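You operate a simulated robot arm through the tools that you are given. There is no shell and no other tool. Be economical: measure what you need, move in short steps, check, and stop when the job is done.

You run a simulated two-armed robot. Do the job below in one go: nothing can be reset, and whatever is moved stays where it is left.

## Task
On the washer top, fold the blue tea towel in half.
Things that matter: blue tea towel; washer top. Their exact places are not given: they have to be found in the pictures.

The check looks at the end state, three seconds after you hand in, the way a careful person would. Anything else that was tipped, shoved, dropped, spilled or broken makes it a failure. Flat cloth is picked up by pressing the open fingertips on it (5 to 10 N) and closing them slowly along it; thin cloth reads only 2 to 8 mm in the jaws.

## Robot
Two 7-joint arms with two-finger grippers on one trunk, on a base that drives. Base frame: it is fixed to the floor where the robot stands at the start and does not move with it; the origin is under the middle of the robot, x ahead of it, y to its left, z up. Readings come in m, degrees, newtons and seconds.
The left shoulder is at the start at [0.145, 0.216, 1.019], the right one opposite. With the tool pointing down near the work surface each hand reaches from about 0.38 to 0.88 m from the robot's upright axis, wherever it stands, measured 20 degrees to its own side. Places, roughly: washer top [0.7, 0, 0.8]. Payload 3.18 kg a hand.
Tool frame (each hand has its own): the origin (TCP) lies between the finger pads and is the grasp point; the fingertips stand 0.03 m ahead of it; z points along the fingers, y is the line along which they close. Largest opening 0.144 m; the body of the gripper starts 0.103 m behind the TCP.
Orientation is told as [roll, pitch, yaw] about the base's x, y, z axes, in that order, counted from this pose: with the fingers straight down and closing along the base's y, the tool's x points along the base's -x, its y along +y and its z along -z.

## Interface
- The arms move only by the tool apply_moves. It takes "left_steps", "right_steps" or both (then of equal length, played together; a hand with none holds still); each is a list of rows, each a list of 7 numbers: the shift along the tool's x, y, z in m, then the turn, a rotation vector about the tool's x, y, z in degrees, then the finger opening in m, from 0 to 0.144. In form: [[x, y, z, rx, ry, rz, grip], ...]. A call has 1 to 20 rows; each row shifts and turns the commanded pose from where the row before left it, along the tool's axes as they then stand. Rows are played at 5 a second. More than 0.05 m and 8.6 degrees between two rows, or a gripper value outside its range, and nothing of the call is played. Where a pose cannot be reached the arm comes as near as it can. A force on the tool above 40 N (or 10 N above the force at the start of the call, whichever is more), or a blocked arm, ends the call early, and 0.2 s more pass. The fingers move at their own pace and stop on an object; they squeeze with about 30 N. The grip force told is the motor's: it shows also when the fingers shut on nothing. Time passes only in rows, and 0.2 s behind the last, so rows that do not move let the fingers close. It gives the time, the measured TCP pose, the force on the tool (base axes), the opening and the grip force at its end, in the units of the frame above (readings bear some noise), with the torque about the TCP (base axes, N m) and any sound that the robot's microphone picked up.
- Cameras (640 x 400 px; columns grow to the right, rows downward): "scene" is now at [0.2781, 0.0053, 1.1959]; the picture's right is [0.03, -1.00, 0.00], its down [-0.59, -0.02, -0.81] and it looks along [0.81, 0.03, -0.59] (base axes); focal length 214 px, centre (320, 200). "left" rides on the left gripper at [0.076, -0.016, -0.143] in its tool frame; the picture's right is [0.21, 0.98, 0.00], its down [-0.84, 0.18, -0.51] and it looks along [-0.50, 0.11, 0.86] (tool axes); focal length 218 px, centre (320, 200). "right" rides on the right gripper at [0.076, 0.016, -0.143] in its tool frame; the picture's right is [-0.21, 0.98, 0.00], its down [-0.84, -0.18, -0.51] and it looks along [-0.50, -0.11, 0.86] (tool axes); focal length 218 px, centre (320, 200).
- get_image(camera): a new picture of that camera. The clock stands still meanwhile.
- raise_lower(by): slides the trunk up (or, below 0, down) by that many m; the arms and the scene camera ride with it, the base frame stays. It gives what a move gives, with no picture.
- drive_base(legs): drives the robot by 1 to 6 legs, each [ahead, left, turn to the left] in m, m and degrees, along the robot's own axes; the way and the turn of a leg run together, so that a leg with both is an arc; at most 1.5 m and 180 degrees a leg. The arms and the cameras ride along, it lands a little off, and it stops where it bumps. It gives what a move gives.
- turn_head(pan, tilt): turns the head with the scene camera to pan (to the left, within 80 degrees either way) and tilt (down, from -29 to 69), counted from straight ahead of the robot. It gives what a move gives.
- measure_at(camera, pixels): for up to 12 pixels [column, row] of the newest picture of that camera ("zoom" is the newest enlarged one), the place [x, y, z] in the base frame of the surface seen there, good to about 0.002 m. The clock stands still meanwhile.
- zoom(camera, box): a new picture of the part [left, top, right, bottom] of that camera's present view, enlarged. The clock stands still meanwhile.
- hand_in(): hands the job in; it is judged then, once.

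Go step by step. Measure first, check grasps and placings, and put right what went wrong. The budget is 80 turns and 58 pictures, counting those below and the enlarged ones. Unless the task says otherwise, let go and move clear before handing in, and close with one line.

The tools are called after ">>>" as a command line: name --argument value ..., lists and objects as JSON in quotes. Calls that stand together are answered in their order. apply_moves: Moves the arms, as the interface text tells. Its arguments: {"type":"object","properties":{"left_steps":{"type":"array"},"right_steps":{"type":"array"}},"required":[]} The other tools are called the same way: raise_lower (by) slides the trunk up or down; drive_base (legs) drives the base; turn_head (pan, tilt) turns the head that bears the scene camera; get_image (camera) takes a picture; measure_at (camera, pixels) gives the place of the surface under pixels of a picture; zoom (camera, box) takes an enlarged picture of a part of a camera's view; hand_in () hands the job in.

At the start:

```text
time: 0.0
left_ee_pos: [0.5681, 0.1688, 1.0102]
left_orientation: [-0.1, 0.0, 0.0]
left_contact_force: [0.5, -0.3, -0.5]
left_ft_torque: [0.0, -0.02, 0.0]
left_grip_width: 0.1441
left_grasp_force: 0.1
right_ee_pos: [0.4574, -0.1905, 1.0471]
right_orientation: [-0.1, -0.1, -0.1]
right_contact_force: [0.1, -0.2, 0.3]
right_ft_torque: [0.01, -0.01, -0.02]
right_grip_width: 0.144
right_grasp_force: 0.1
trunk travel left (down, up): [-0.107, 0.263]
robot x, y, heading: [-0.0014, -0.0049, 0.2]
head pan, tilt: [1.9, 36.2]
```

scene: 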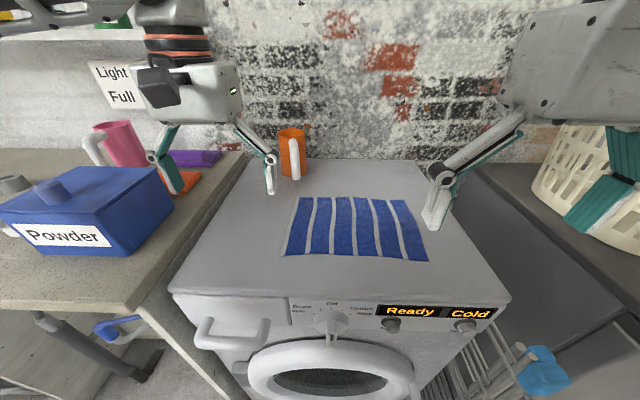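
right: 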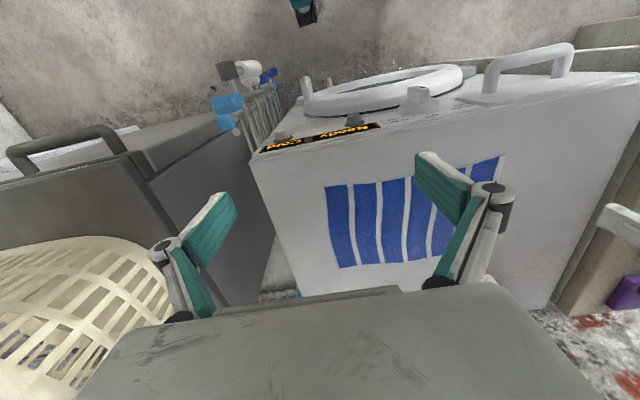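
left: 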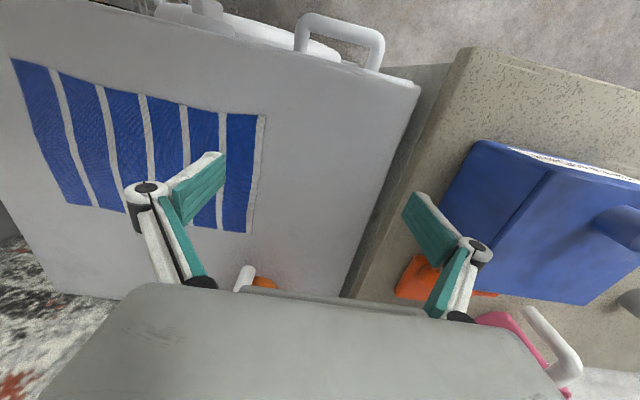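

The towel lies on the washer with corners near (297,198), (407,200), (428,261), (285,255) in the scene picture. I measure these and the washer top.

>>> measure_at --camera "scene" --pixels '[[298, 198], [406, 201], [427, 260], [286, 254], [352, 228], [250, 230], [460, 260], [350, 275], [350, 185], [292, 175], [350, 198], [355, 257]]'

>>> zoom --camera "scene" --box '[230, 160, 470, 310]'

```text
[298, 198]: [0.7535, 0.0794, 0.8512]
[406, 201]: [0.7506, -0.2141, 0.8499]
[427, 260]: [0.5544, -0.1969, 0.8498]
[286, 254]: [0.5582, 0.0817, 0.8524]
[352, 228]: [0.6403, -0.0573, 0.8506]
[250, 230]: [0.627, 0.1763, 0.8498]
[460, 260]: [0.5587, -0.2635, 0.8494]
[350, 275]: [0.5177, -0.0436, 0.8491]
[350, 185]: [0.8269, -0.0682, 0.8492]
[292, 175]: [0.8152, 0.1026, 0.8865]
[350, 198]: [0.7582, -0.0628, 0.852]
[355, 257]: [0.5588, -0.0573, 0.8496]
```

```text
2.67 times, centred on (350, 235) of scene
```

zoom: 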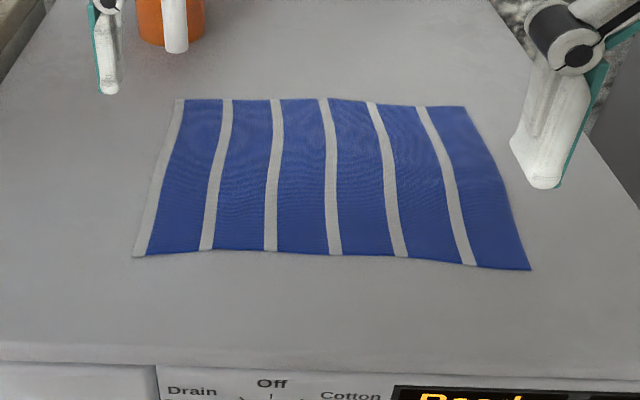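

The towel covers about x 0.556–0.755 and y −0.20…+0.08, on a top at z≈0.85. The orange mug at (292,155) is near its far-left corner, so I check how much room there is.

>>> measure_at --camera "zoom" --pixels '[[178, 100], [464, 108], [530, 268], [136, 256], [176, 50], [176, 20], [145, 38], [200, 40], [332, 254], [325, 99]]'

>>> measure_at --camera "scene" --pixels '[[281, 135], [303, 135], [295, 145], [296, 177], [292, 130], [283, 172]]'

```text
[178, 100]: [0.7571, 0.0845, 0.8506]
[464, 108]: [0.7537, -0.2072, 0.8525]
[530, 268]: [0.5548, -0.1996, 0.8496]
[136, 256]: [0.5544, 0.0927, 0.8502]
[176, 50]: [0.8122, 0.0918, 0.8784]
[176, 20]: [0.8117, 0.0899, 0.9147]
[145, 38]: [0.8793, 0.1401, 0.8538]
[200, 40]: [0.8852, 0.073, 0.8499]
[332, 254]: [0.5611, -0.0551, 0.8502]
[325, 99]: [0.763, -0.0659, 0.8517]
```

```text
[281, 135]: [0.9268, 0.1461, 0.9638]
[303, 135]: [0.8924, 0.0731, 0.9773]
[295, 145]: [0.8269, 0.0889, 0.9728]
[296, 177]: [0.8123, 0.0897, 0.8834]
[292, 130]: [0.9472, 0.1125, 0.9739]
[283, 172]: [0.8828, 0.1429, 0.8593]
```

The mug handle reaches only to x≈0.812, so a vertical hand at the far edge (x≈0.745) clears it. I will fold the far edge towards me with both hands, and first bring them above the far corners.

>>> apply_moves --left_steps '[[-0.0224, -0.013, 0.01, 0, 0, 0, 0.03], [-0.0224, -0.013, 0.01, 0, 0, 0, 0.03], [-0.0224, -0.013, 0.01, 0, 0, 0, 0.03], [-0.0224, -0.013, 0.01, 0, 0, 0, 0.03], [-0.0224, -0.013, 0.01, 0, 0, 0, 0.03], [-0.0224, -0.013, 0.01, 0, 0, 0, 0.03], [-0.0224, -0.013, 0.01, 0, 0, 0, 0.03], [-0.0224, -0.013, 0.01, 0, 0, 0, 0.03], [0, 0, 0, 0, 0, 0, 0.03]]' --right_steps '[[-0.0358, 0.0004, 0.0146, 0, 0, 0, 0.03], [-0.0358, 0.0004, 0.0146, 0, 0, 0, 0.03], [-0.0358, 0.0004, 0.0146, 0, 0, 0, 0.03], [-0.0358, 0.0004, 0.0146, 0, 0, 0, 0.03], [-0.0358, 0.0004, 0.0146, 0, 0, 0, 0.03], [-0.0358, 0.0004, 0.0146, 0, 0, 0, 0.03], [-0.0358, 0.0004, 0.0146, 0, 0, 0, 0.03], [-0.0358, 0.0004, 0.0146, 0, 0, 0, 0.03], [0, 0, 0, 0, 0, 0, 0.03]]'

>>> get_image --camera "scene"

```text
time: 2.0
left_ee_pos: [0.7473, 0.0647, 0.9306]
left_orientation: [-0.1, -0.1, 0.1]
left_contact_force: [-0.3, 0.5, -0.5]
left_ft_torque: [0.0, 0.05, -0.01]
left_grip_width: 0.0298
left_grasp_force: 0.1
right_ee_pos: [0.725, -0.1878, 0.9377]
right_orientation: [0.0, -0.2, -0.1]
right_contact_force: [0.5, 0.5, 0.3]
right_ft_torque: [-0.02, 0.0, 0.0]
right_grip_width: 0.0298
right_grasp_force: 0.0
right hand out of reach, approached as far as the arm can: row 8
trunk travel left (down, up): [-0.107, 0.263]
robot x, y, heading: [-0.0012, 0.0026, -0.0]
head pan, tilt: [1.9, 36.2]
```

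```text
53 pictures are left
```

scene: 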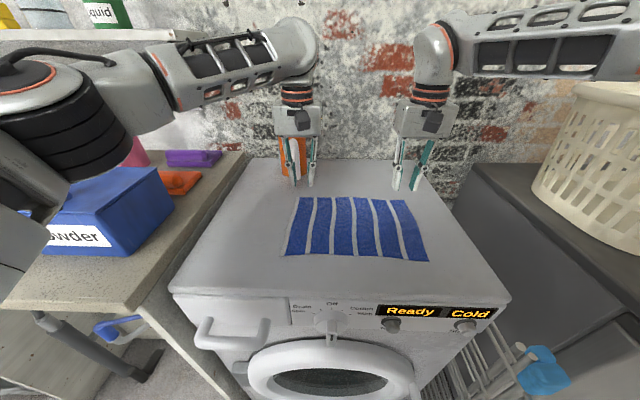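

The right arm fell about 2 cm short of its target. Raising the trunk puts the shoulder level with the wrist and gives more reach, with no driving near the mug.

>>> raise_lower --by 0.08

```text
time: 3.2
left_ee_pos: [0.7449, 0.0664, 1.0302]
left_orientation: [-0.1, -1.9, 0.1]
left_contact_force: [-0.1, 0.7, -0.6]
left_ft_torque: [-0.03, 0.07, 0.0]
left_grip_width: 0.0299
left_grasp_force: 0.0
right_ee_pos: [0.6754, -0.1853, 1.1777]
right_orientation: [-0.1, -15.5, 0.0]
right_contact_force: [1.5, -0.4, -0.6]
right_ft_torque: [-0.02, 0.06, 0.0]
right_grip_width: 0.03
right_grasp_force: 0.0
trunk travel left (down, up): [-0.187, 0.183]
robot x, y, heading: [0.0031, -0.0022, 0.0]
head pan, tilt: [1.9, 36.2]
```

The right hand reads z 1.178 and pitch −15.5, so it was disturbed, perhaps still settling. I hold one row and read again.

>>> apply_moves --left_steps '[[0, 0, 0, 0, 0, 0, 0.03], [0, 0, 0, 0, 0, 0, 0.03]]' --right_steps '[[0, 0, 0, 0, 0, 0, 0.03], [0, 0, 0, 0, 0, 0, 0.03]]'

```text
time: 3.8
left_ee_pos: [0.7433, 0.0652, 1.0322]
left_orientation: [0.0, -2.0, 0.1]
left_contact_force: [-0.6, 0.0, -1.3]
left_ft_torque: [0.02, -0.01, -0.04]
left_grip_width: 0.0297
left_grasp_force: 0.1
right_ee_pos: [0.6743, -0.1868, 1.1805]
right_orientation: [0.0, -15.7, 0.0]
right_contact_force: [-0.4, -0.7, -1.0]
right_ft_torque: [0.0, -0.01, 0.01]
right_grip_width: 0.0299
right_grasp_force: 0.1
trunk travel left (down, up): [-0.187, 0.183]
robot x, y, heading: [0.003, -0.0039, -0.1]
head pan, tilt: [1.9, 36.2]
```

It is a real offset. I level both hands and bring them back over the corners at z 0.93.

>>> apply_moves --left_steps '[[0, 0, 0, 0, 2, 0, 0.03], [0, 0, 0, 0, 0, 0, 0.03], [-0.0005, 0, 0.0146, 0, 0, 0, 0.03], [-0.0005, 0, 0.0146, 0, 0, 0, 0.03], [-0.0005, 0, 0.0146, 0, 0, 0, 0.03], [-0.0005, 0, 0.0146, 0, 0, 0, 0.03], [-0.0005, 0, 0.0146, 0, 0, 0, 0.03], [-0.0005, 0, 0.0146, 0, 0, 0, 0.03], [-0.0005, 0, 0.0146, 0, 0, 0, 0.03], [0, 0, 0, 0, 0, 0, 0.03]]' --right_steps '[[0, 0, 0, 0, 7.85, 0, 0.03], [0, 0, 0, 0, 7.85, 0, 0.03], [0, 0, 0.0358, 0, 0, 0, 0.03], [0, 0, 0.0358, 0, 0, 0, 0.03], [-0.01, 0, 0.0358, 0, 0, 0, 0.03], [-0.015, 0, 0.0358, 0, 0, 0, 0.03], [-0.015, 0, 0.0358, 0, 0, 0, 0.03], [-0.015, 0, 0.0358, 0, 0, 0, 0.03], [-0.015, 0, 0.0358, 0, 0, 0, 0.03], [0, 0, 0, 0, 0, 0, 0.03]]'

```text
time: 6.0
left_ee_pos: [0.7398, 0.0739, 0.9312]
left_orientation: [-0.2, -0.2, 0.0]
left_contact_force: [-1.5, 0.2, -0.2]
left_ft_torque: [0.01, -0.03, 0.04]
left_grip_width: 0.0302
left_grasp_force: 0.0
left hand out of reach, approached as far as the arm can: row 1
right_ee_pos: [0.7439, -0.208, 0.9001]
right_orientation: [0.0, -7.9, -0.1]
right_contact_force: [0.3, -0.6, 0.6]
right_ft_torque: [0.01, 0.0, 0.0]
right_grip_width: 0.0299
right_grasp_force: 0.0
right hand out of reach, approached as far as the arm can: row 1, 2
trunk travel left (down, up): [-0.187, 0.183]
robot x, y, heading: [-0.0023, -0.0, 0.1]
head pan, tilt: [1.9, 36.2]
```

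Both are nearly in place, but the right still leans by −7.9° and sits 2 cm too far out. I correct that at height.

>>> apply_moves --left_steps '[[-0.003, -0.0045, 0.01, 0, 0, 0, 0.03], [-0.003, -0.0045, 0.01, 0, 0, 0, 0.03], [0, 0, 0, 0, 0, 0, 0.03]]' --right_steps '[[0, 0.0105, -0.005, 0, 4, 0, 0.03], [0, 0.0105, -0.005, 0, 4, 0, 0.03], [0, 0, 0, 0, 0, 0, 0.03]]'

>>> get_image --camera "right"

>>> get_image --camera "left"

```text
time: 6.8
left_ee_pos: [0.7477, 0.0651, 0.9096]
left_orientation: [-0.1, -0.1, 0.1]
left_contact_force: [0.4, 0.6, -0.2]
left_ft_torque: [0.01, 0.03, 0.04]
left_grip_width: 0.03
left_grasp_force: 0.1
right_ee_pos: [0.7427, -0.1963, 0.9032]
right_orientation: [0.0, -3.8, -0.1]
right_contact_force: [-0.2, 0.2, -0.6]
right_ft_torque: [0.0, -0.01, 0.01]
right_grip_width: 0.0297
right_grasp_force: 0.1
right hand out of reach, approached as far as the arm can: row 2
trunk travel left (down, up): [-0.187, 0.183]
robot x, y, heading: [0.004, -0.001, -0.2]
head pan, tilt: [1.9, 36.2]
```

```text
52 pictures are left
```

right: 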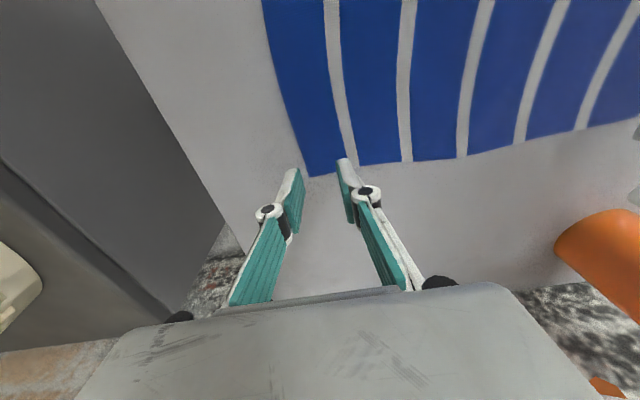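

```text
51 pictures are left
```

left: 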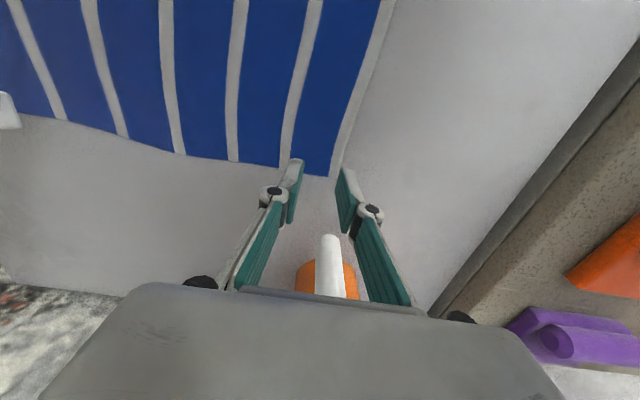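

The fingers straddle the corners in plan. I shift the right hand 8 mm inward and lower both to just above the cloth.

>>> apply_moves --left_steps '[[0, 0, 0.012, 0, 0, 0, 0.03], [0, 0, 0.011, 0, 0, 0, 0.03], [0, 0, 0, 0, 0, 0, 0.03]]' --right_steps '[[0, 0.004, 0.009, 0, 2, 0, 0.03], [0, 0.004, 0.008, 0, 2, 0, 0.03], [0, 0, 0, 0, 0, 0, 0.03]]'

>>> zoom --camera "scene" --box '[230, 130, 470, 280]'

```text
time: 7.6
left_ee_pos: [0.7475, 0.0652, 0.8861]
left_orientation: [-0.1, -0.1, 0.0]
left_contact_force: [-0.4, 0.1, 0.7]
left_ft_torque: [-0.01, 0.03, -0.01]
left_grip_width: 0.0297
left_grasp_force: 0.0
right_ee_pos: [0.7432, -0.1981, 0.9041]
right_orientation: [0.0, -3.7, 0.0]
right_contact_force: [-0.7, 0.9, 0.1]
right_ft_torque: [0.01, 0.01, -0.02]
right_grip_width: 0.0299
right_grasp_force: 0.0
right hand out of reach, approached as far as the arm can: row 1, 2
trunk travel left (down, up): [-0.187, 0.183]
robot x, y, heading: [-0.0014, 0.0007, -0.2]
head pan, tilt: [1.9, 36.2]
```

```text
2.67 times, centred on (350, 205) of scene
```

zoom: 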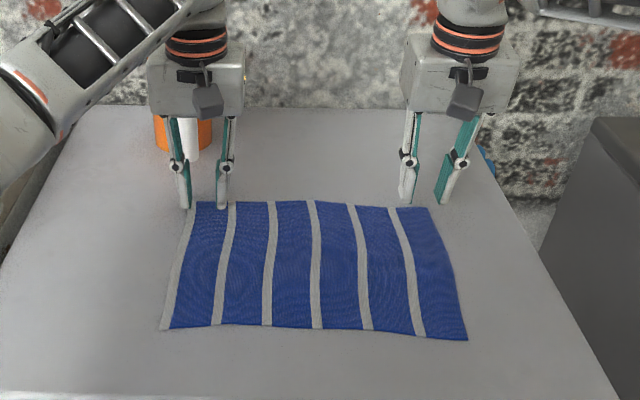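

The right arm is at its reach limit. I lift and pull both hands back, then look down to see how far the base is from the washer before driving closer.

>>> apply_moves --left_steps '[[0, 0, -0.03, 0, 0, 0, 0.03], [0.03, 0, -0.03, 0, 0, 0, 0.03], [0.04, 0, -0.02, 0, 0, 0, 0.03], [0.03, 0, 0, 0, 0, 0, 0.03], [0, 0, 0, 0, 0, 0, 0.03]]' --right_steps '[[0, 0, -0.02, 0, 0, 0, 0.03], [0.03, 0, -0.03, 0, 0, 0, 0.03], [0.04, 0, -0.02, 0, 3.7, 0, 0.03], [0.03, 0, 0, 0, 0, 0, 0.03], [0, 0, 0, 0, 0, 0, 0.03]]'

>>> turn_head --pan 0 --tilt 69

>>> get_image --camera "scene"

```text
time: 8.8
left_ee_pos: [0.6485, 0.0651, 0.9659]
left_orientation: [0.0, -0.1, 0.2]
left_contact_force: [0.9, 0.5, -0.1]
left_ft_torque: [0.01, 0.03, -0.02]
left_grip_width: 0.0299
left_grasp_force: 0.1
right_ee_pos: [0.6405, -0.1979, 0.9581]
right_orientation: [0.0, -0.1, -0.1]
right_contact_force: [0.0, -0.5, -0.6]
right_ft_torque: [-0.01, 0.02, 0.01]
right_grip_width: 0.0301
right_grasp_force: 0.1
right hand out of reach, approached as far as the arm can: row 1
trunk travel left (down, up): [-0.187, 0.183]
robot x, y, heading: [-0.0018, 0.0009, 0.0]
head pan, tilt: [1.9, 36.2]
```

```text
time: 9.8
left_ee_pos: [0.647, 0.0661, 0.9675]
left_orientation: [-0.1, -0.1, 0.0]
left_contact_force: [0.2, 0.3, -0.6]
left_ft_torque: [-0.01, 0.01, 0.0]
left_grip_width: 0.03
left_grasp_force: 0.0
right_ee_pos: [0.641, -0.1975, 0.9588]
right_orientation: [0.0, 0.0, 0.0]
right_contact_force: [-0.4, -0.3, -0.3]
right_ft_torque: [0.02, 0.01, -0.02]
right_grip_width: 0.0299
right_grasp_force: 0.1
trunk travel left (down, up): [-0.187, 0.183]
robot x, y, heading: [0.0015, -0.0016, 0.2]
head pan, tilt: [0.0, 68.8]
```

```text
49 pictures are left
```

scene: 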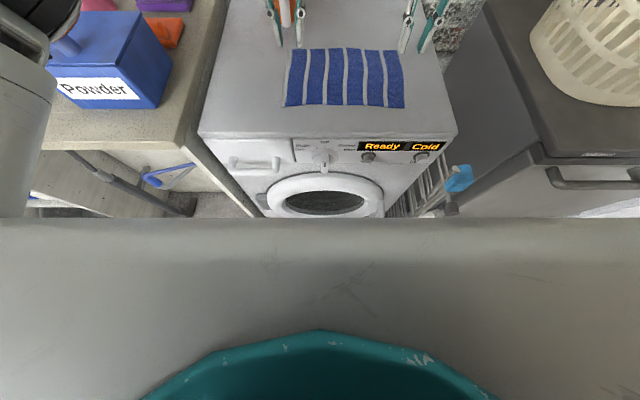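

The robot's own front edge is at row ~218. I measure it against the washer front and door.

>>> measure_at --camera "scene" --pixels '[[320, 222], [320, 300], [325, 135], [325, 185], [325, 212], [320, 202], [255, 163], [220, 200], [450, 208]]'

```text
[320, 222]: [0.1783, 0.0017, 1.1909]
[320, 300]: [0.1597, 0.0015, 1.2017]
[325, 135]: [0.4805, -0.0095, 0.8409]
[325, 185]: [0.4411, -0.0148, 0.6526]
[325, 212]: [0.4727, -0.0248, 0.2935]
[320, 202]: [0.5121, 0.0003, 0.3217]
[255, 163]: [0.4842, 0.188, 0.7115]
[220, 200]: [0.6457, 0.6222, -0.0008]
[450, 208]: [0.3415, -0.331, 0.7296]
```

There is a rack at about (0.34, −0.33), so I won't drive closer. Earlier the right arm reached the corner with a slight forward lean of −8°, which is harmless, so I approach that way.

>>> apply_moves --left_steps '[[0, 0, 0, 0, 0, 0, 0.03], [-0.025, 0, 0.01, 0, 0, 0, 0.03], [-0.025, 0, 0.01, 0, 0, 0, 0.03], [-0.025, 0, 0.02, 0, 0, 0, 0.03], [-0.0255, 0, 0.02, 0, 0, 0, 0.03], [0, 0, 0.0215, 0, 0, 0, 0.03], [0, 0, 0, 0, 0, 0, 0.03]]' --right_steps '[[0, 0.002, 0, 0, -8, 0, 0.03], [-0.023, 0.002, 0.012, 0, 0, 0, 0.03], [-0.023, 0.002, 0.012, 0, 0, 0, 0.03], [-0.023, 0.002, 0.02, 0, 0, 0, 0.03], [-0.0233, 0.002, 0.02, 0, 0, 0, 0.03], [0, 0, 0.0196, 0, 0, 0, 0.03], [0, 0, 0, 0, 0, 0, 0.03]]'

>>> turn_head --pan 0 --tilt 42

>>> get_image --camera "scene"

```text
time: 11.3
left_ee_pos: [0.7491, 0.0644, 0.8857]
left_orientation: [0.0, -0.1, 0.1]
left_contact_force: [0.5, -0.9, 0.8]
left_ft_torque: [-0.03, -0.02, 0.01]
left_grip_width: 0.0299
left_grasp_force: 0.1
right_ee_pos: [0.742, -0.1885, 0.8909]
right_orientation: [0.0, -8.1, -0.1]
right_contact_force: [-0.8, 0.2, -0.1]
right_ft_torque: [-0.01, -0.01, 0.01]
right_grip_width: 0.0299
right_grasp_force: 0.1
trunk travel left (down, up): [-0.187, 0.183]
robot x, y, heading: [0.0005, -0.0005, 0.1]
head pan, tilt: [0.0, 68.8]
```

```text
time: 12.3
left_ee_pos: [0.7484, 0.0651, 0.8862]
left_orientation: [0.0, -0.1, 0.1]
left_contact_force: [-0.5, -0.3, -0.2]
left_ft_torque: [0.01, 0.01, -0.02]
left_grip_width: 0.0298
left_grasp_force: 0.1
right_ee_pos: [0.7447, -0.1878, 0.889]
right_orientation: [0.0, -8.1, -0.2]
right_contact_force: [-0.1, -0.4, -0.5]
right_ft_torque: [0.0, 0.03, -0.03]
right_grip_width: 0.03
right_grasp_force: 0.1
trunk travel left (down, up): [-0.187, 0.183]
robot x, y, heading: [0.0002, 0.0032, 0.3]
head pan, tilt: [0.0, 42.0]
```

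```text
48 pictures are left
```

scene: 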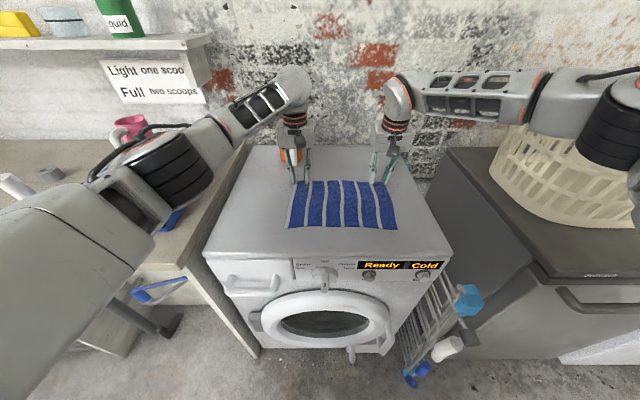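

Both hands are now above the far corners. I lower them gently until the fingertips press.

>>> apply_moves --left_steps '[[0, 0, 0.003, 0, 0, 0, 0.03], [0, 0, 0.003, 0, 0, 0, 0.03], [0, 0, 0.001, 0, 0, 0, 0.03], [0, 0, 0, 0, 0, 0, 0.03]]' --right_steps '[[0, 0, 0.003, 0, 0, 0, 0.03], [0, 0, 0.003, 0, 0, 0, 0.03], [0, 0, 0.002, 0, 0, 0, 0.03], [0, 0, 0, 0, 0, 0, 0.03]]'

```text
time: 13.3
left_ee_pos: [0.7492, 0.0651, 0.881]
left_orientation: [-0.1, -0.3, 0.0]
left_contact_force: [2.3, 0.1, 13.5]
left_ft_torque: [-0.07, -0.09, 0.01]
left_grip_width: 0.0293
left_grasp_force: 0.0
right_ee_pos: [0.7443, -0.1879, 0.8839]
right_orientation: [0.0, -8.2, -0.1]
right_contact_force: [-0.4, 0.8, -0.2]
right_ft_torque: [-0.05, 0.03, 0.02]
right_grip_width: 0.0298
right_grasp_force: 0.0
trunk travel left (down, up): [-0.187, 0.183]
robot x, y, heading: [0.001, -0.0008, -0.2]
head pan, tilt: [0.0, 42.0]
```

The left presses at 13.5 N, a bit hard, and the right isn't touching yet. I trim both.

>>> apply_moves --left_steps '[[0, 0, -0.0007, 0, 0, 0, 0.03], [0, 0, 0, 0, 0, 0, 0.03]]' --right_steps '[[0, 0, 0.0015, 0, 0, 0, 0.03], [0, 0, 0.001, 0, 0, 0, 0.03]]'

```text
time: 13.9
left_ee_pos: [0.7472, 0.0651, 0.8818]
left_orientation: [0.0, -0.2, -0.1]
left_contact_force: [2.0, -0.5, 11.7]
left_ft_torque: [-0.08, -0.08, 0.05]
left_grip_width: 0.0294
left_grasp_force: 0.0
right_ee_pos: [0.7432, -0.1873, 0.8824]
right_orientation: [0.2, -8.4, -0.1]
right_contact_force: [-0.7, -0.8, 7.7]
right_ft_torque: [-0.04, 0.07, 0.04]
right_grip_width: 0.0297
right_grasp_force: 0.1
trunk travel left (down, up): [-0.187, 0.183]
robot x, y, heading: [0.0006, -0.0004, 0.1]
head pan, tilt: [0.0, 42.0]
```

The right is at 7.7 N and the left at 11.7 N. I ease the left slightly and close both slowly.

>>> apply_moves --left_steps '[[0, 0, -0.0008, 0, 0, 0, 0.027], [0, 0, 0, 0, 0, 0, 0.024], [0, 0, 0, 0, 0, 0, 0.021], [0, 0, 0, 0, 0, 0, 0.018], [0, 0, 0, 0, 0, 0, 0.015], [0, 0, 0, 0, 0, 0, 0.012], [0, 0, 0, 0, 0, 0, 0.009], [0, 0, 0, 0, 0, 0, 0.006], [0, 0, 0, 0, 0, 0, 0.003], [0, 0, 0, 0, 0, 0, 0], [0, 0, 0, 0, 0, 0, 0]]' --right_steps '[[0, 0, 0, 0, 0, 0, 0.027], [0, 0, 0, 0, 0, 0, 0.024], [0, 0, 0, 0, 0, 0, 0.021], [0, 0, 0, 0, 0, 0, 0.018], [0, 0, 0, 0, 0, 0, 0.015], [0, 0, 0, 0, 0, 0, 0.012], [0, 0, 0, 0, 0, 0, 0.009], [0, 0, 0, 0, 0, 0, 0.006], [0, 0, 0, 0, 0, 0, 0.003], [0, 0, 0, 0, 0, 0, 0], [0, 0, 0, 0, 0, 0, 0]]'

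>>> zoom --camera "scene" --box '[240, 120, 440, 245]'

```text
time: 16.3
left_ee_pos: [0.748, 0.0662, 0.8793]
left_orientation: [-0.2, -0.1, 0.1]
left_contact_force: [0.2, -0.1, 0.4]
left_ft_torque: [0.02, 0.03, 0.02]
left_grip_width: 0.0001
left_grasp_force: 29.8
right_ee_pos: [0.744, -0.1865, 0.8805]
right_orientation: [0.1, -8.2, 0.1]
right_contact_force: [-0.3, 1.8, 6.8]
right_ft_torque: [-0.13, 0.08, -0.04]
right_grip_width: 0.0044
right_grasp_force: 33.1
trunk travel left (down, up): [-0.187, 0.183]
robot x, y, heading: [0.0024, -0.0002, 0.0]
head pan, tilt: [0.0, 42.0]
```

```text
3.20 times, centred on (340, 182) of scene
```

zoom: 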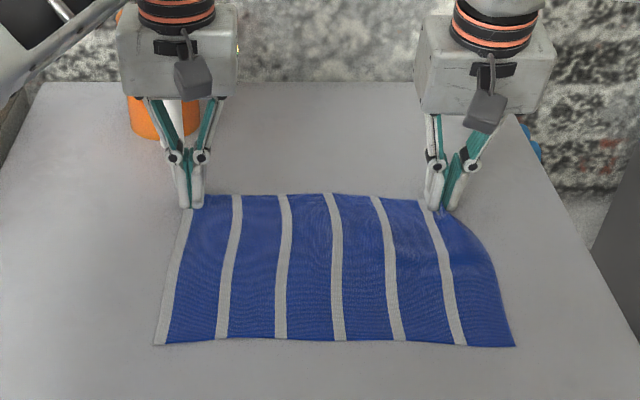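

The right holds cloth (4.4 mm), but the left closed on nothing: its outer finger was probably at the cloth edge and it lost pressure. I reopen the left above the cloth, shift it 9 mm inward and 5 mm onto the cloth, then press again while the right holds still.

>>> apply_moves --left_steps '[[0, 0, -0.008, 0, 0, 0, 0], [0.005, -0.01, 0, 0, 0, 0, 0.03], [0, 0, 0, 0, 0, 0, 0.03], [0, 0, 0.003, 0, 0, 0, 0.03], [0, 0, 0.002, 0, 0, 0, 0.03], [0, 0, 0, 0, 0, 0, 0.03]]'

```text
time: 17.7
left_ee_pos: [0.7429, 0.0558, 0.8841]
left_orientation: [0.0, -0.1, 0.0]
left_contact_force: [0.3, -0.2, 0.1]
left_ft_torque: [-0.03, 0.01, 0.01]
left_grip_width: 0.03
left_grasp_force: 0.1
right_ee_pos: [0.7442, -0.188, 0.8797]
right_orientation: [0.0, -8.1, 0.0]
right_contact_force: [-0.1, -0.4, 4.0]
right_ft_torque: [-0.05, 0.16, -0.02]
right_grip_width: 0.0046
right_grasp_force: 35.9
trunk travel left (down, up): [-0.187, 0.183]
robot x, y, heading: [-0.0008, -0.0051, 0.1]
head pan, tilt: [0.0, 42.0]
```

>>> apply_moves --left_steps '[[0, 0, 0.002, 0, 0, 0, 0.03], [0, 0, 0.001, 0, 0, 0, 0.03], [0, 0, 0, 0, 0, 0, 0.03]]'

```text
time: 18.5
left_ee_pos: [0.7431, 0.0548, 0.8806]
left_orientation: [-0.1, -0.1, 0.0]
left_contact_force: [-0.5, -0.2, 6.4]
left_ft_torque: [-0.01, 0.02, 0.0]
left_grip_width: 0.0302
left_grasp_force: 0.0
right_ee_pos: [0.7446, -0.1871, 0.8791]
right_orientation: [0.1, -8.2, -0.1]
right_contact_force: [0.6, 0.8, 2.8]
right_ft_torque: [0.04, 0.05, -0.06]
right_grip_width: 0.0041
right_grasp_force: 37.3
trunk travel left (down, up): [-0.187, 0.183]
robot x, y, heading: [0.0016, 0.0002, -0.2]
head pan, tilt: [0.0, 42.0]
```

The left now presses at 6.4 N. I close it slowly while pushing down slightly to keep the pressure on.

>>> apply_moves --left_steps '[[0, 0, 0.0003, 0, 0, 0, 0.027], [0, 0, 0.0003, 0, 0, 0, 0.024], [0, 0, 0.0002, 0, 0, 0, 0.021], [0, 0, 0.0002, 0, 0, 0, 0.018], [0, 0, 0.0002, 0, 0, 0, 0.015], [0, 0, 0, 0, 0, 0, 0.012], [0, 0, 0, 0, 0, 0, 0.009], [0, 0, 0, 0, 0, 0, 0.006], [0, 0, 0, 0, 0, 0, 0.003], [0, 0, 0, 0, 0, 0, 0], [0, 0, 0, 0, 0, 0, 0]]'

>>> zoom --camera "scene" --box '[240, 120, 440, 245]'

```text
time: 20.9
left_ee_pos: [0.7421, 0.0548, 0.8778]
left_orientation: [0.0, -0.1, 0.0]
left_contact_force: [0.5, -0.5, -0.8]
left_ft_torque: [-0.01, 0.0, 0.02]
left_grip_width: 0.0002
left_grasp_force: 29.8
right_ee_pos: [0.7443, -0.1876, 0.8804]
right_orientation: [0.1, -8.2, -0.2]
right_contact_force: [-0.8, 0.2, 7.7]
right_ft_torque: [-0.03, 0.01, -0.01]
right_grip_width: 0.0027
right_grasp_force: 25.4
trunk travel left (down, up): [-0.187, 0.183]
robot x, y, heading: [0.0033, -0.0037, -0.0]
head pan, tilt: [0.0, 42.0]
```

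```text
3.20 times, centred on (340, 182) of scene
```

zoom: 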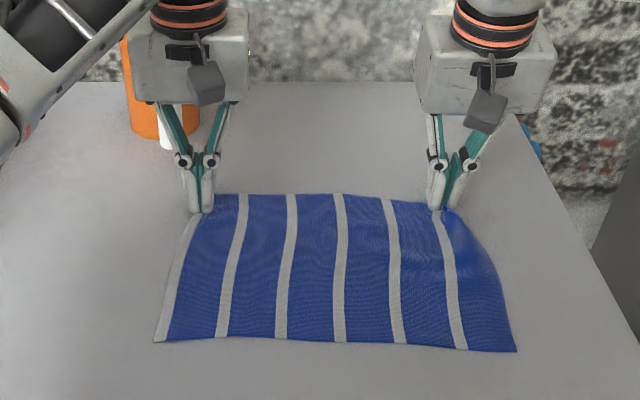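

The left slipped off again: its tips lift about 3 mm as they close, so contact is lost, and the cloth moved inward a little. I lift the left and look through its camera.

>>> apply_moves --left_steps '[[0, 0, -0.012, 0, 0, 0, 0], [0.004, -0.016, 0, 0, 0, 0, 0.024], [0, 0, 0, 0, 0, 0, 0.024]]'

>>> zoom --camera "left" --box '[220, 100, 420, 225]'

>>> zoom --camera "scene" --box '[260, 150, 400, 240]'

```text
time: 21.7
left_ee_pos: [0.7398, 0.0398, 0.892]
left_orientation: [0.0, -0.2, 0.1]
left_contact_force: [0.9, -0.7, 0.0]
left_ft_torque: [0.01, 0.0, 0.0]
left_grip_width: 0.0241
left_grasp_force: 0.1
right_ee_pos: [0.7441, -0.1871, 0.8799]
right_orientation: [-0.1, -8.1, -0.1]
right_contact_force: [0.2, -0.3, 8.3]
right_ft_torque: [0.05, 0.01, -0.01]
right_grip_width: 0.0009
right_grasp_force: 30.1
trunk travel left (down, up): [-0.187, 0.183]
robot x, y, heading: [0.0007, -0.0056, 0.0]
head pan, tilt: [0.0, 42.0]
```

```text
3.20 times, centred on (320, 162) of left
```

zoom: 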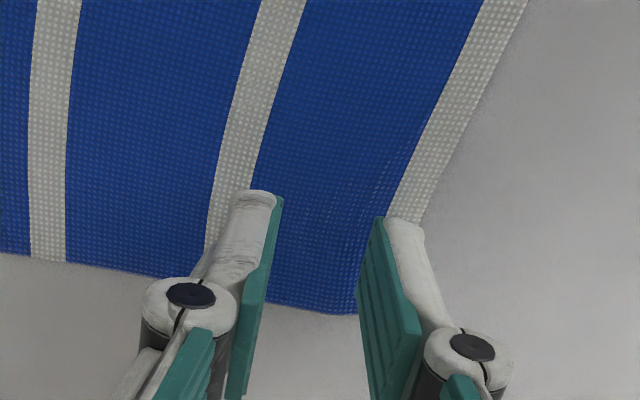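

```text
4.44 times, centred on (330, 195) of scene
```

zoom: 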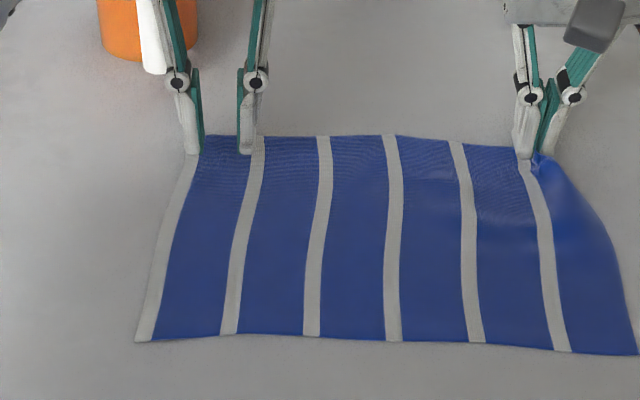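

The right jaws now read 0.9 mm, so that grip is slipping out too; both hands need to be further onto the cloth. I measure the far edge.

>>> measure_at --camera "zoom" --pixels '[[199, 160], [220, 136], [330, 138], [460, 146], [545, 158], [570, 170], [190, 154], [246, 153], [522, 158], [136, 341], [637, 355]]'

>>> zoom --camera "right" --box '[220, 100, 420, 225]'

```text
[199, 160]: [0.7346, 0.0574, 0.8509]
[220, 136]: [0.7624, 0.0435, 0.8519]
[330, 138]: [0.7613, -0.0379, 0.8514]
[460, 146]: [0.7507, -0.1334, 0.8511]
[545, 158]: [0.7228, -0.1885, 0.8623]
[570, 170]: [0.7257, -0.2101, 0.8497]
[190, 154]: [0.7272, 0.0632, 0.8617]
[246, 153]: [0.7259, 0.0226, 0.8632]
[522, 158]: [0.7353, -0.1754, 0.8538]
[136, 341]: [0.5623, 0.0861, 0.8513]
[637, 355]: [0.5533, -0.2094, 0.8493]
```

```text
3.20 times, centred on (320, 162) of right
```

zoom: 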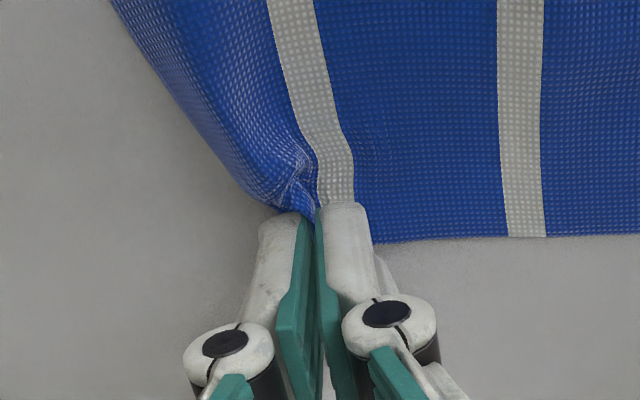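

I place the left at about (0.735, 0.033) with both fingers on cloth, and press.

>>> apply_moves --left_steps '[[0.004, -0.006, 0, 0, 0, 0, 0.026], [0, 0, 0.006, 0, 0, 0, 0.026], [0, 0, 0.004, 0, 0, 0, 0.026], [0, 0, 0.002, 0, 0, 0, 0.026], [0, 0, 0, 0, 0, 0, 0.026]]'

```text
time: 22.9
left_ee_pos: [0.7356, 0.033, 0.88]
left_orientation: [0.0, -0.2, -0.1]
left_contact_force: [0.3, 1.2, 10.0]
left_ft_torque: [0.17, 0.0, -0.06]
left_grip_width: 0.026
left_grasp_force: 0.1
right_ee_pos: [0.7434, -0.1882, 0.8794]
right_orientation: [0.1, -8.3, 0.0]
right_contact_force: [0.2, 0.9, 1.6]
right_ft_torque: [-0.01, 0.04, -0.01]
right_grip_width: 0.0021
right_grasp_force: 25.0
trunk travel left (down, up): [-0.187, 0.183]
robot x, y, heading: [-0.0048, 0.0015, 0.0]
head pan, tilt: [0.0, 42.0]
```

The left presses at 10 N. I close it slowly while descending about 4 mm to follow the lifting tips.

>>> apply_moves --left_steps '[[0, 0, 0.0003, 0, 0, 0, 0.023], [0, 0, 0.0004, 0, 0, 0, 0.02], [0, 0, 0.0004, 0, 0, 0, 0.017], [0, 0, 0.0004, 0, 0, 0, 0.014], [0, 0, 0.0004, 0, 0, 0, 0.011], [0, 0, 0.0004, 0, 0, 0, 0.008]]'

>>> zoom --camera "left" --box '[220, 100, 420, 225]'

```text
time: 24.3
left_ee_pos: [0.7341, 0.0346, 0.8785]
left_orientation: [-0.1, -0.3, 0.0]
left_contact_force: [0.3, -0.5, 18.9]
left_ft_torque: [0.11, 0.1, -0.01]
left_grip_width: 0.006
left_grasp_force: 0.0
right_ee_pos: [0.7438, -0.1875, 0.8802]
right_orientation: [-0.1, -8.3, -0.1]
right_contact_force: [-0.5, 0.5, 0.9]
right_ft_torque: [0.0, 0.05, 0.02]
right_grip_width: 0.0014
right_grasp_force: 33.4
trunk travel left (down, up): [-0.187, 0.183]
robot x, y, heading: [-0.001, -0.0022, -0.1]
head pan, tilt: [0.0, 42.0]
```

```text
3.20 times, centred on (320, 162) of left
```

zoom: 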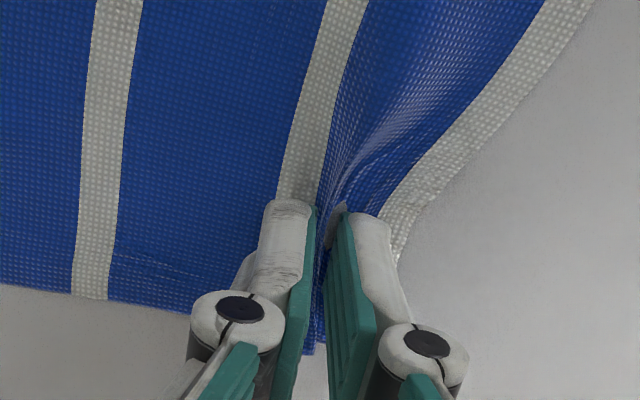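

The cloth has ridged up nicely between the left fingers. I finish closing.

>>> apply_moves --left_steps '[[0, 0, 0, 0, 0, 0, 0.005], [0, 0, 0, 0, 0, 0, 0.002], [0, 0, 0, 0, 0, 0, 0], [0, 0, -0.001, 0, 0, 0, 0], [0, 0, -0.001, 0, 0, 0, 0]]'

>>> zoom --camera "scene" --box '[260, 150, 400, 240]'

```text
time: 25.5
left_ee_pos: [0.735, 0.0332, 0.8779]
left_orientation: [0.0, -0.1, 0.0]
left_contact_force: [0.1, -2.2, 12.4]
left_ft_torque: [-0.18, -0.19, -0.01]
left_grip_width: 0.0002
left_grasp_force: 24.0
right_ee_pos: [0.7431, -0.1882, 0.88]
right_orientation: [0.0, -8.2, -0.1]
right_contact_force: [0.2, 0.7, -0.3]
right_ft_torque: [-0.03, -0.01, -0.01]
right_grip_width: 0.0036
right_grasp_force: 31.4
trunk travel left (down, up): [-0.187, 0.183]
robot x, y, heading: [0.0024, -0.0028, -0.1]
head pan, tilt: [0.0, 42.0]
```

```text
4.44 times, centred on (330, 195) of scene
```

zoom: 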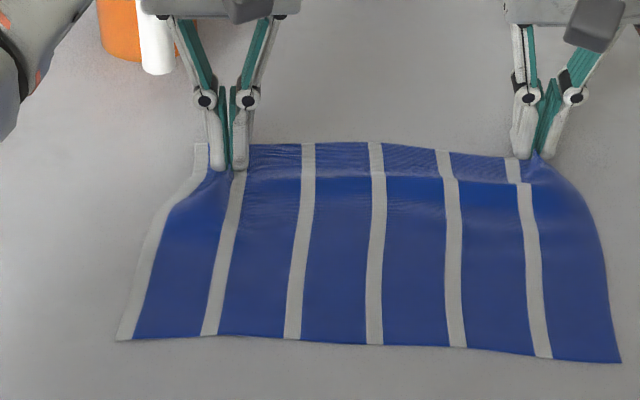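

The left pinch looks like it has cloth; the corner lies outside it. I lift both hands 3 cm together to test the grips.

>>> apply_moves --left_steps '[[0, 0, -0.01, 0, 0, 0, 0], [0, 0, -0.01, 0, 0, 0, 0], [0, 0, -0.01, 0, 0, 0, 0], [0, 0, 0, 0, 0, 0, 0]]' --right_steps '[[0, 0, -0.01, 0, 0, 0, 0], [0, 0, -0.01, 0, 0, 0, 0], [0, 0, -0.01, 0, 0, 0, 0], [0, 0, 0, 0, 0, 0, 0]]'

>>> zoom --camera "scene" --box '[260, 140, 416, 240]'

```text
time: 26.5
left_ee_pos: [0.7357, 0.0334, 0.9078]
left_orientation: [0.0, 0.0, -0.1]
left_contact_force: [0.4, 0.5, 0.4]
left_ft_torque: [0.05, -0.01, 0.01]
left_grip_width: 0.0032
left_grasp_force: 24.1
right_ee_pos: [0.7392, -0.1887, 0.9092]
right_orientation: [0.1, -8.0, 0.0]
right_contact_force: [0.5, 0.7, 0.0]
right_ft_torque: [0.05, -0.02, -0.01]
right_grip_width: 0.003
right_grasp_force: 37.7
trunk travel left (down, up): [-0.187, 0.183]
robot x, y, heading: [0.0005, 0.0009, -0.2]
head pan, tilt: [0.0, 42.0]
```

```text
4.00 times, centred on (338, 190) of scene
```

zoom: 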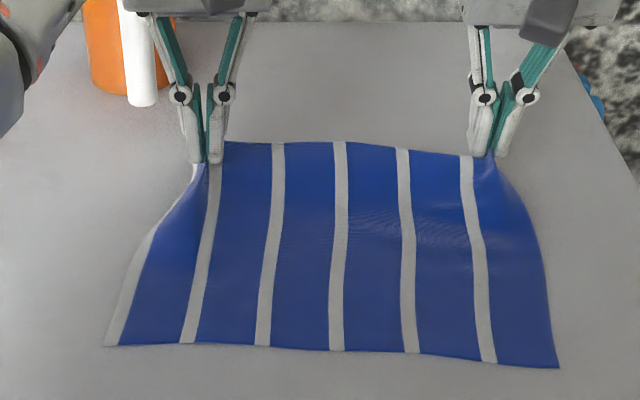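

Both corners are held and lifted. I measure the near edge to plan where the far edge should land.

>>> measure_at --camera "zoom" --pixels '[[107, 346], [262, 346], [336, 349], [410, 352], [557, 366], [340, 145], [253, 146], [430, 153]]'

```text
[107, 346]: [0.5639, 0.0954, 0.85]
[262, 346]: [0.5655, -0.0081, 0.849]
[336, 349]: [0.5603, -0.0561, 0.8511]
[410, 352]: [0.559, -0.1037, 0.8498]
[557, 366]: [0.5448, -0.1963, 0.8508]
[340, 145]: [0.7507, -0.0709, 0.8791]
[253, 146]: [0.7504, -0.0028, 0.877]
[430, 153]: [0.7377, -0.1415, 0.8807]
```

The near edge is at x ≈ 0.545–0.565, so the fold line is around x ≈ 0.655. I swing both hands up and back to just over the fold line.

>>> apply_moves --left_steps '[[0.004, 0, -0.015, 0, 0, 0, 0], [0.01, 0, -0.016, 0, 0, 0, 0], [0.015, 0, -0.012, 0, 0, 0, 0], [0.018, 0, -0.004, 0, 0, 0, 0], [0.02, 0, 0, 0, 0, 0, 0], [0.02, 0, 0, 0, 0, 0, 0], [0, 0, 0, 0, 0, 0, 0]]' --right_steps '[[0.0019, 0, -0.0154, 0, 0, 0, 0], [0.0077, 0, -0.0172, 0, 0, 0, 0], [0.0132, 0, -0.014, 0, 0, 0, 0], [0.0172, 0, -0.0065, 0, 0, 0, 0], [0.0198, 0, -0.0028, 0, 0, 0, 0], [0.0198, 0, -0.0028, 0, 0, 0, 0], [0, 0, 0, 0, 0, 0, 0]]'

>>> get_image --camera "scene"

```text
time: 28.1
left_ee_pos: [0.6491, 0.0331, 0.9544]
left_orientation: [-0.1, 0.0, 0.1]
left_contact_force: [-1.5, 2.0, 1.2]
left_ft_torque: [-0.01, 0.09, 0.01]
left_grip_width: 0.0022
left_grasp_force: 35.8
right_ee_pos: [0.6524, -0.1883, 0.9541]
right_orientation: [0.1, -8.1, -0.2]
right_contact_force: [-0.1, 0.2, 0.7]
right_ft_torque: [0.04, 0.01, 0.02]
right_grip_width: 0.0016
right_grasp_force: 25.8
trunk travel left (down, up): [-0.187, 0.183]
robot x, y, heading: [-0.0023, -0.0019, 0.1]
head pan, tilt: [0.0, 42.0]
```

```text
39 pictures are left
```

scene: 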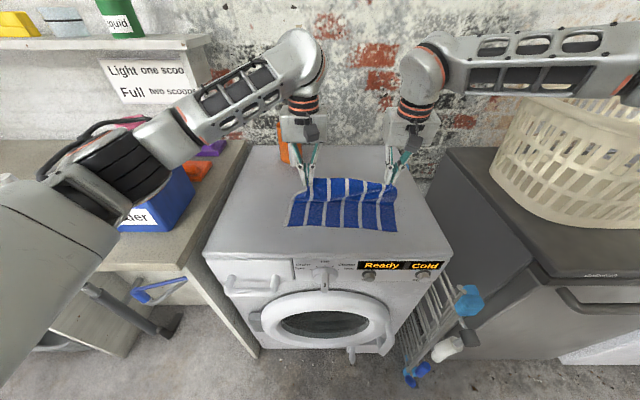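

The cloth stands up from the fold line with both grips holding. I keep swinging towards the near edge, tilting both hands to about −40° so the edge lies over.

>>> apply_moves --left_steps '[[0.0138, 0, 0.001, 0, -8, 0, 0], [0.0138, 0, -0.0009, 0, -8, 0, 0], [0.0135, 0, -0.0028, 0, -8, 0, 0], [0.013, 0, -0.0047, 0, -8, 0, 0], [0.0122, 0, -0.0065, 0, -8, 0, 0], [0, 0, 0, 0, 0, 0, 0]]' --right_steps '[[0.0143, 0, -0.001, 0, -8, 0, 0], [0.014, 0, -0.003, 0, -8, 0, 0], [0.0135, 0, -0.0049, 0, -8, 0, 0], [0.0127, 0, -0.0067, 0, -8, 0, 0], [0.0116, 0, -0.0084, 0, 0, 0, 0], [0, 0, 0, 0, 0, 0, 0]]'

>>> zoom --camera "scene" --box '[240, 130, 440, 255]'

```text
time: 29.5
left_ee_pos: [0.5792, 0.0335, 0.9503]
left_orientation: [-0.1, -40.1, 0.1]
left_contact_force: [-0.3, -0.5, 0.4]
left_ft_torque: [0.04, -0.06, -0.01]
left_grip_width: 0.0013
left_grasp_force: 25.3
right_ee_pos: [0.5822, -0.1868, 0.9502]
right_orientation: [0.1, -40.2, -0.1]
right_contact_force: [0.3, 0.8, -0.6]
right_ft_torque: [0.0, 0.02, -0.01]
right_grip_width: 0.0018
right_grasp_force: 32.0
trunk travel left (down, up): [-0.187, 0.183]
robot x, y, heading: [-0.0008, 0.0008, -0.2]
head pan, tilt: [0.0, 42.0]
```

```text
3.20 times, centred on (340, 192) of scene
```

zoom: 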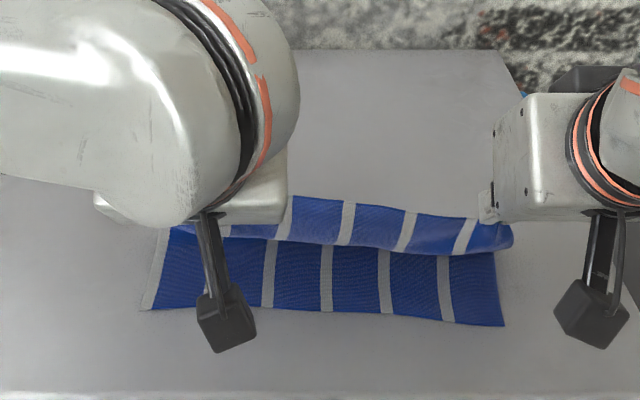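

The top layer is folding over well. I lower both tips to the near edge (left tip x≈0.576, right ≈0.56), spreading the left outward slightly to straighten the layer.

>>> apply_moves --left_steps '[[0.0093, 0.0025, 0.0053, 0, 0, 0, 0], [0.0093, 0.0025, 0.0053, 0, 0, 0, 0], [0.0093, 0.0025, 0.0053, 0, 0, 0, 0], [0.0093, 0.0025, 0.0053, 0, 0, 0, 0], [0.0093, 0.0025, 0.0053, 0, 0, 0, 0], [0.0093, 0.0025, 0.0053, 0, 0, 0, 0], [0, 0, 0, 0, 0, 0, 0]]' --right_steps '[[0.0118, -0.0005, 0.0032, 0, 0, 0, 0], [0.0118, -0.0005, 0.0032, 0, 0, 0, 0], [0.0118, -0.0005, 0.0032, 0, 0, 0, 0], [0.0118, -0.0005, 0.0032, 0, 0, 0, 0], [0.0118, -0.0005, 0.0032, 0, 0, 0, 0], [0.0118, -0.0005, 0.0032, 0, 0, 0, 0], [0, 0, 0, 0, 0, 0, 0]]'

>>> turn_head --pan 0 --tilt 55

>>> get_image --camera "scene"

>>> get_image --camera "left"

>>> get_image --camera "right"

```text
time: 31.1
left_ee_pos: [0.556, 0.0476, 0.8899]
left_orientation: [-0.1, -40.1, 0.1]
left_contact_force: [-2.0, -13.0, 0.1]
left_ft_torque: [0.05, -0.02, -0.2]
left_grip_width: 0.0009
left_grasp_force: 26.8
right_ee_pos: [0.5405, -0.1895, 0.8906]
right_orientation: [0.2, -40.3, 0.0]
right_contact_force: [1.7, 14.1, 1.2]
right_ft_torque: [0.4, -0.11, 0.14]
right_grip_width: 0.0015
right_grasp_force: 30.9
trunk travel left (down, up): [-0.187, 0.183]
robot x, y, heading: [0.0008, 0.0045, 0.1]
head pan, tilt: [0.0, 42.0]
```

```text
time: 31.8
left_ee_pos: [0.5572, 0.0471, 0.8906]
left_orientation: [-0.2, -40.1, 0.2]
left_contact_force: [-1.6, -11.3, -1.1]
left_ft_torque: [-0.08, -0.01, -0.31]
left_grip_width: 0.0016
left_grasp_force: 30.4
right_ee_pos: [0.5402, -0.1906, 0.8903]
right_orientation: [0.1, -40.1, -0.1]
right_contact_force: [1.2, 10.8, 0.2]
right_ft_torque: [0.32, -0.1, 0.15]
right_grip_width: 0.0009
right_grasp_force: 29.8
trunk travel left (down, up): [-0.187, 0.183]
robot x, y, heading: [0.0039, 0.0008, -0.1]
head pan, tilt: [0.0, 55.0]
```

```text
37 pictures are left
```

scene: 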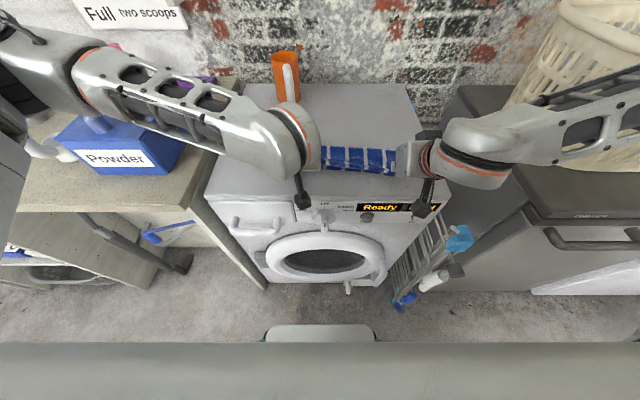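

```text
36 pictures are left
```

left: 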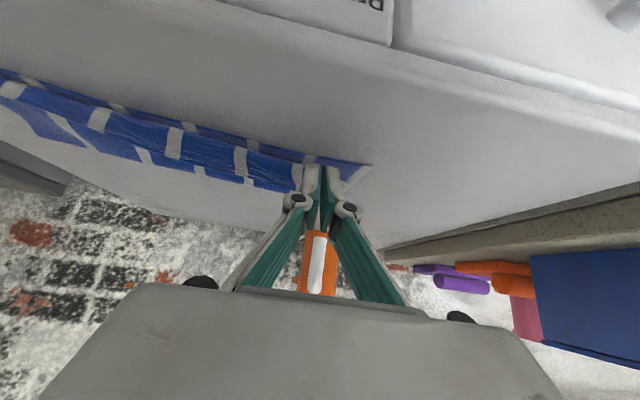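

```text
35 pictures are left
```

right: 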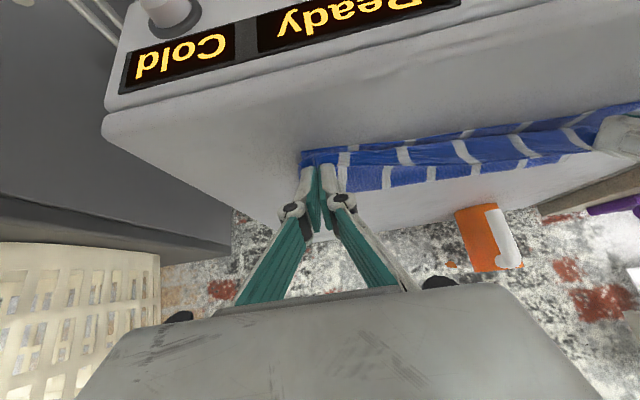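

The tips are close to the near edge; the layer is taut (about 12 N between the hands) and low. I relax the left inward 5 mm, lower 5 mm more, then open a little.

>>> apply_moves --left_steps '[[0.0016, -0.0025, 0.0019, 0, 0, 0, 0], [0.0016, -0.0025, 0.0019, 0, 0, 0, 0], [0, 0, 0, 0, 0, 0, 0], [0, 0, 0, 0, 0, 0, 0.01], [0, 0, 0, 0, 0, 0, 0.02], [0, 0, 0, 0, 0, 0, 0.03], [0, 0, 0, 0, 0, 0, 0.03]]' --right_steps '[[0.0016, 0, 0.0019, 0, 0, 0, 0], [0.0016, 0, 0.0019, 0, 0, 0, 0], [0, 0, 0, 0, 0, 0, 0], [0, 0, 0, 0, 0, 0, 0.01], [0, 0, 0, 0, 0, 0, 0.02], [0, 0, 0, 0, 0, 0, 0.03], [0, 0, 0, 0, 0, 0, 0.03]]'

>>> get_image --camera "left"

```text
time: 33.4
left_ee_pos: [0.5561, 0.0431, 0.8844]
left_orientation: [-0.1, -40.1, 0.1]
left_contact_force: [-0.7, -0.2, 1.2]
left_ft_torque: [-0.02, 0.01, 0.02]
left_grip_width: 0.0301
left_grasp_force: 0.1
right_ee_pos: [0.54, -0.1895, 0.8853]
right_orientation: [0.0, -40.0, -0.1]
right_contact_force: [0.6, 0.0, 0.6]
right_ft_torque: [-0.04, -0.02, 0.01]
right_grip_width: 0.03
right_grasp_force: 0.0
trunk travel left (down, up): [-0.187, 0.183]
robot x, y, heading: [0.001, 0.0002, 0.1]
head pan, tilt: [0.0, 55.0]
```

```text
34 pictures are left
```

left: 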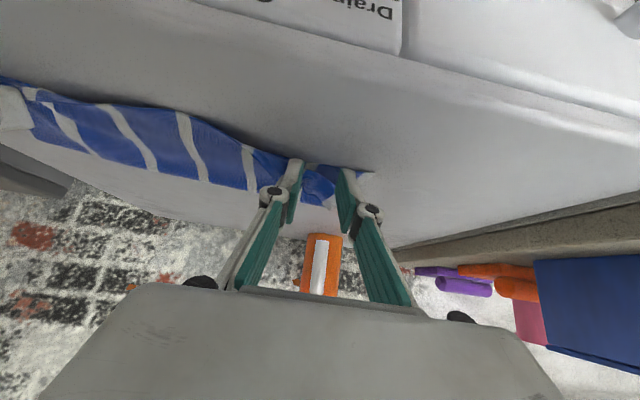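

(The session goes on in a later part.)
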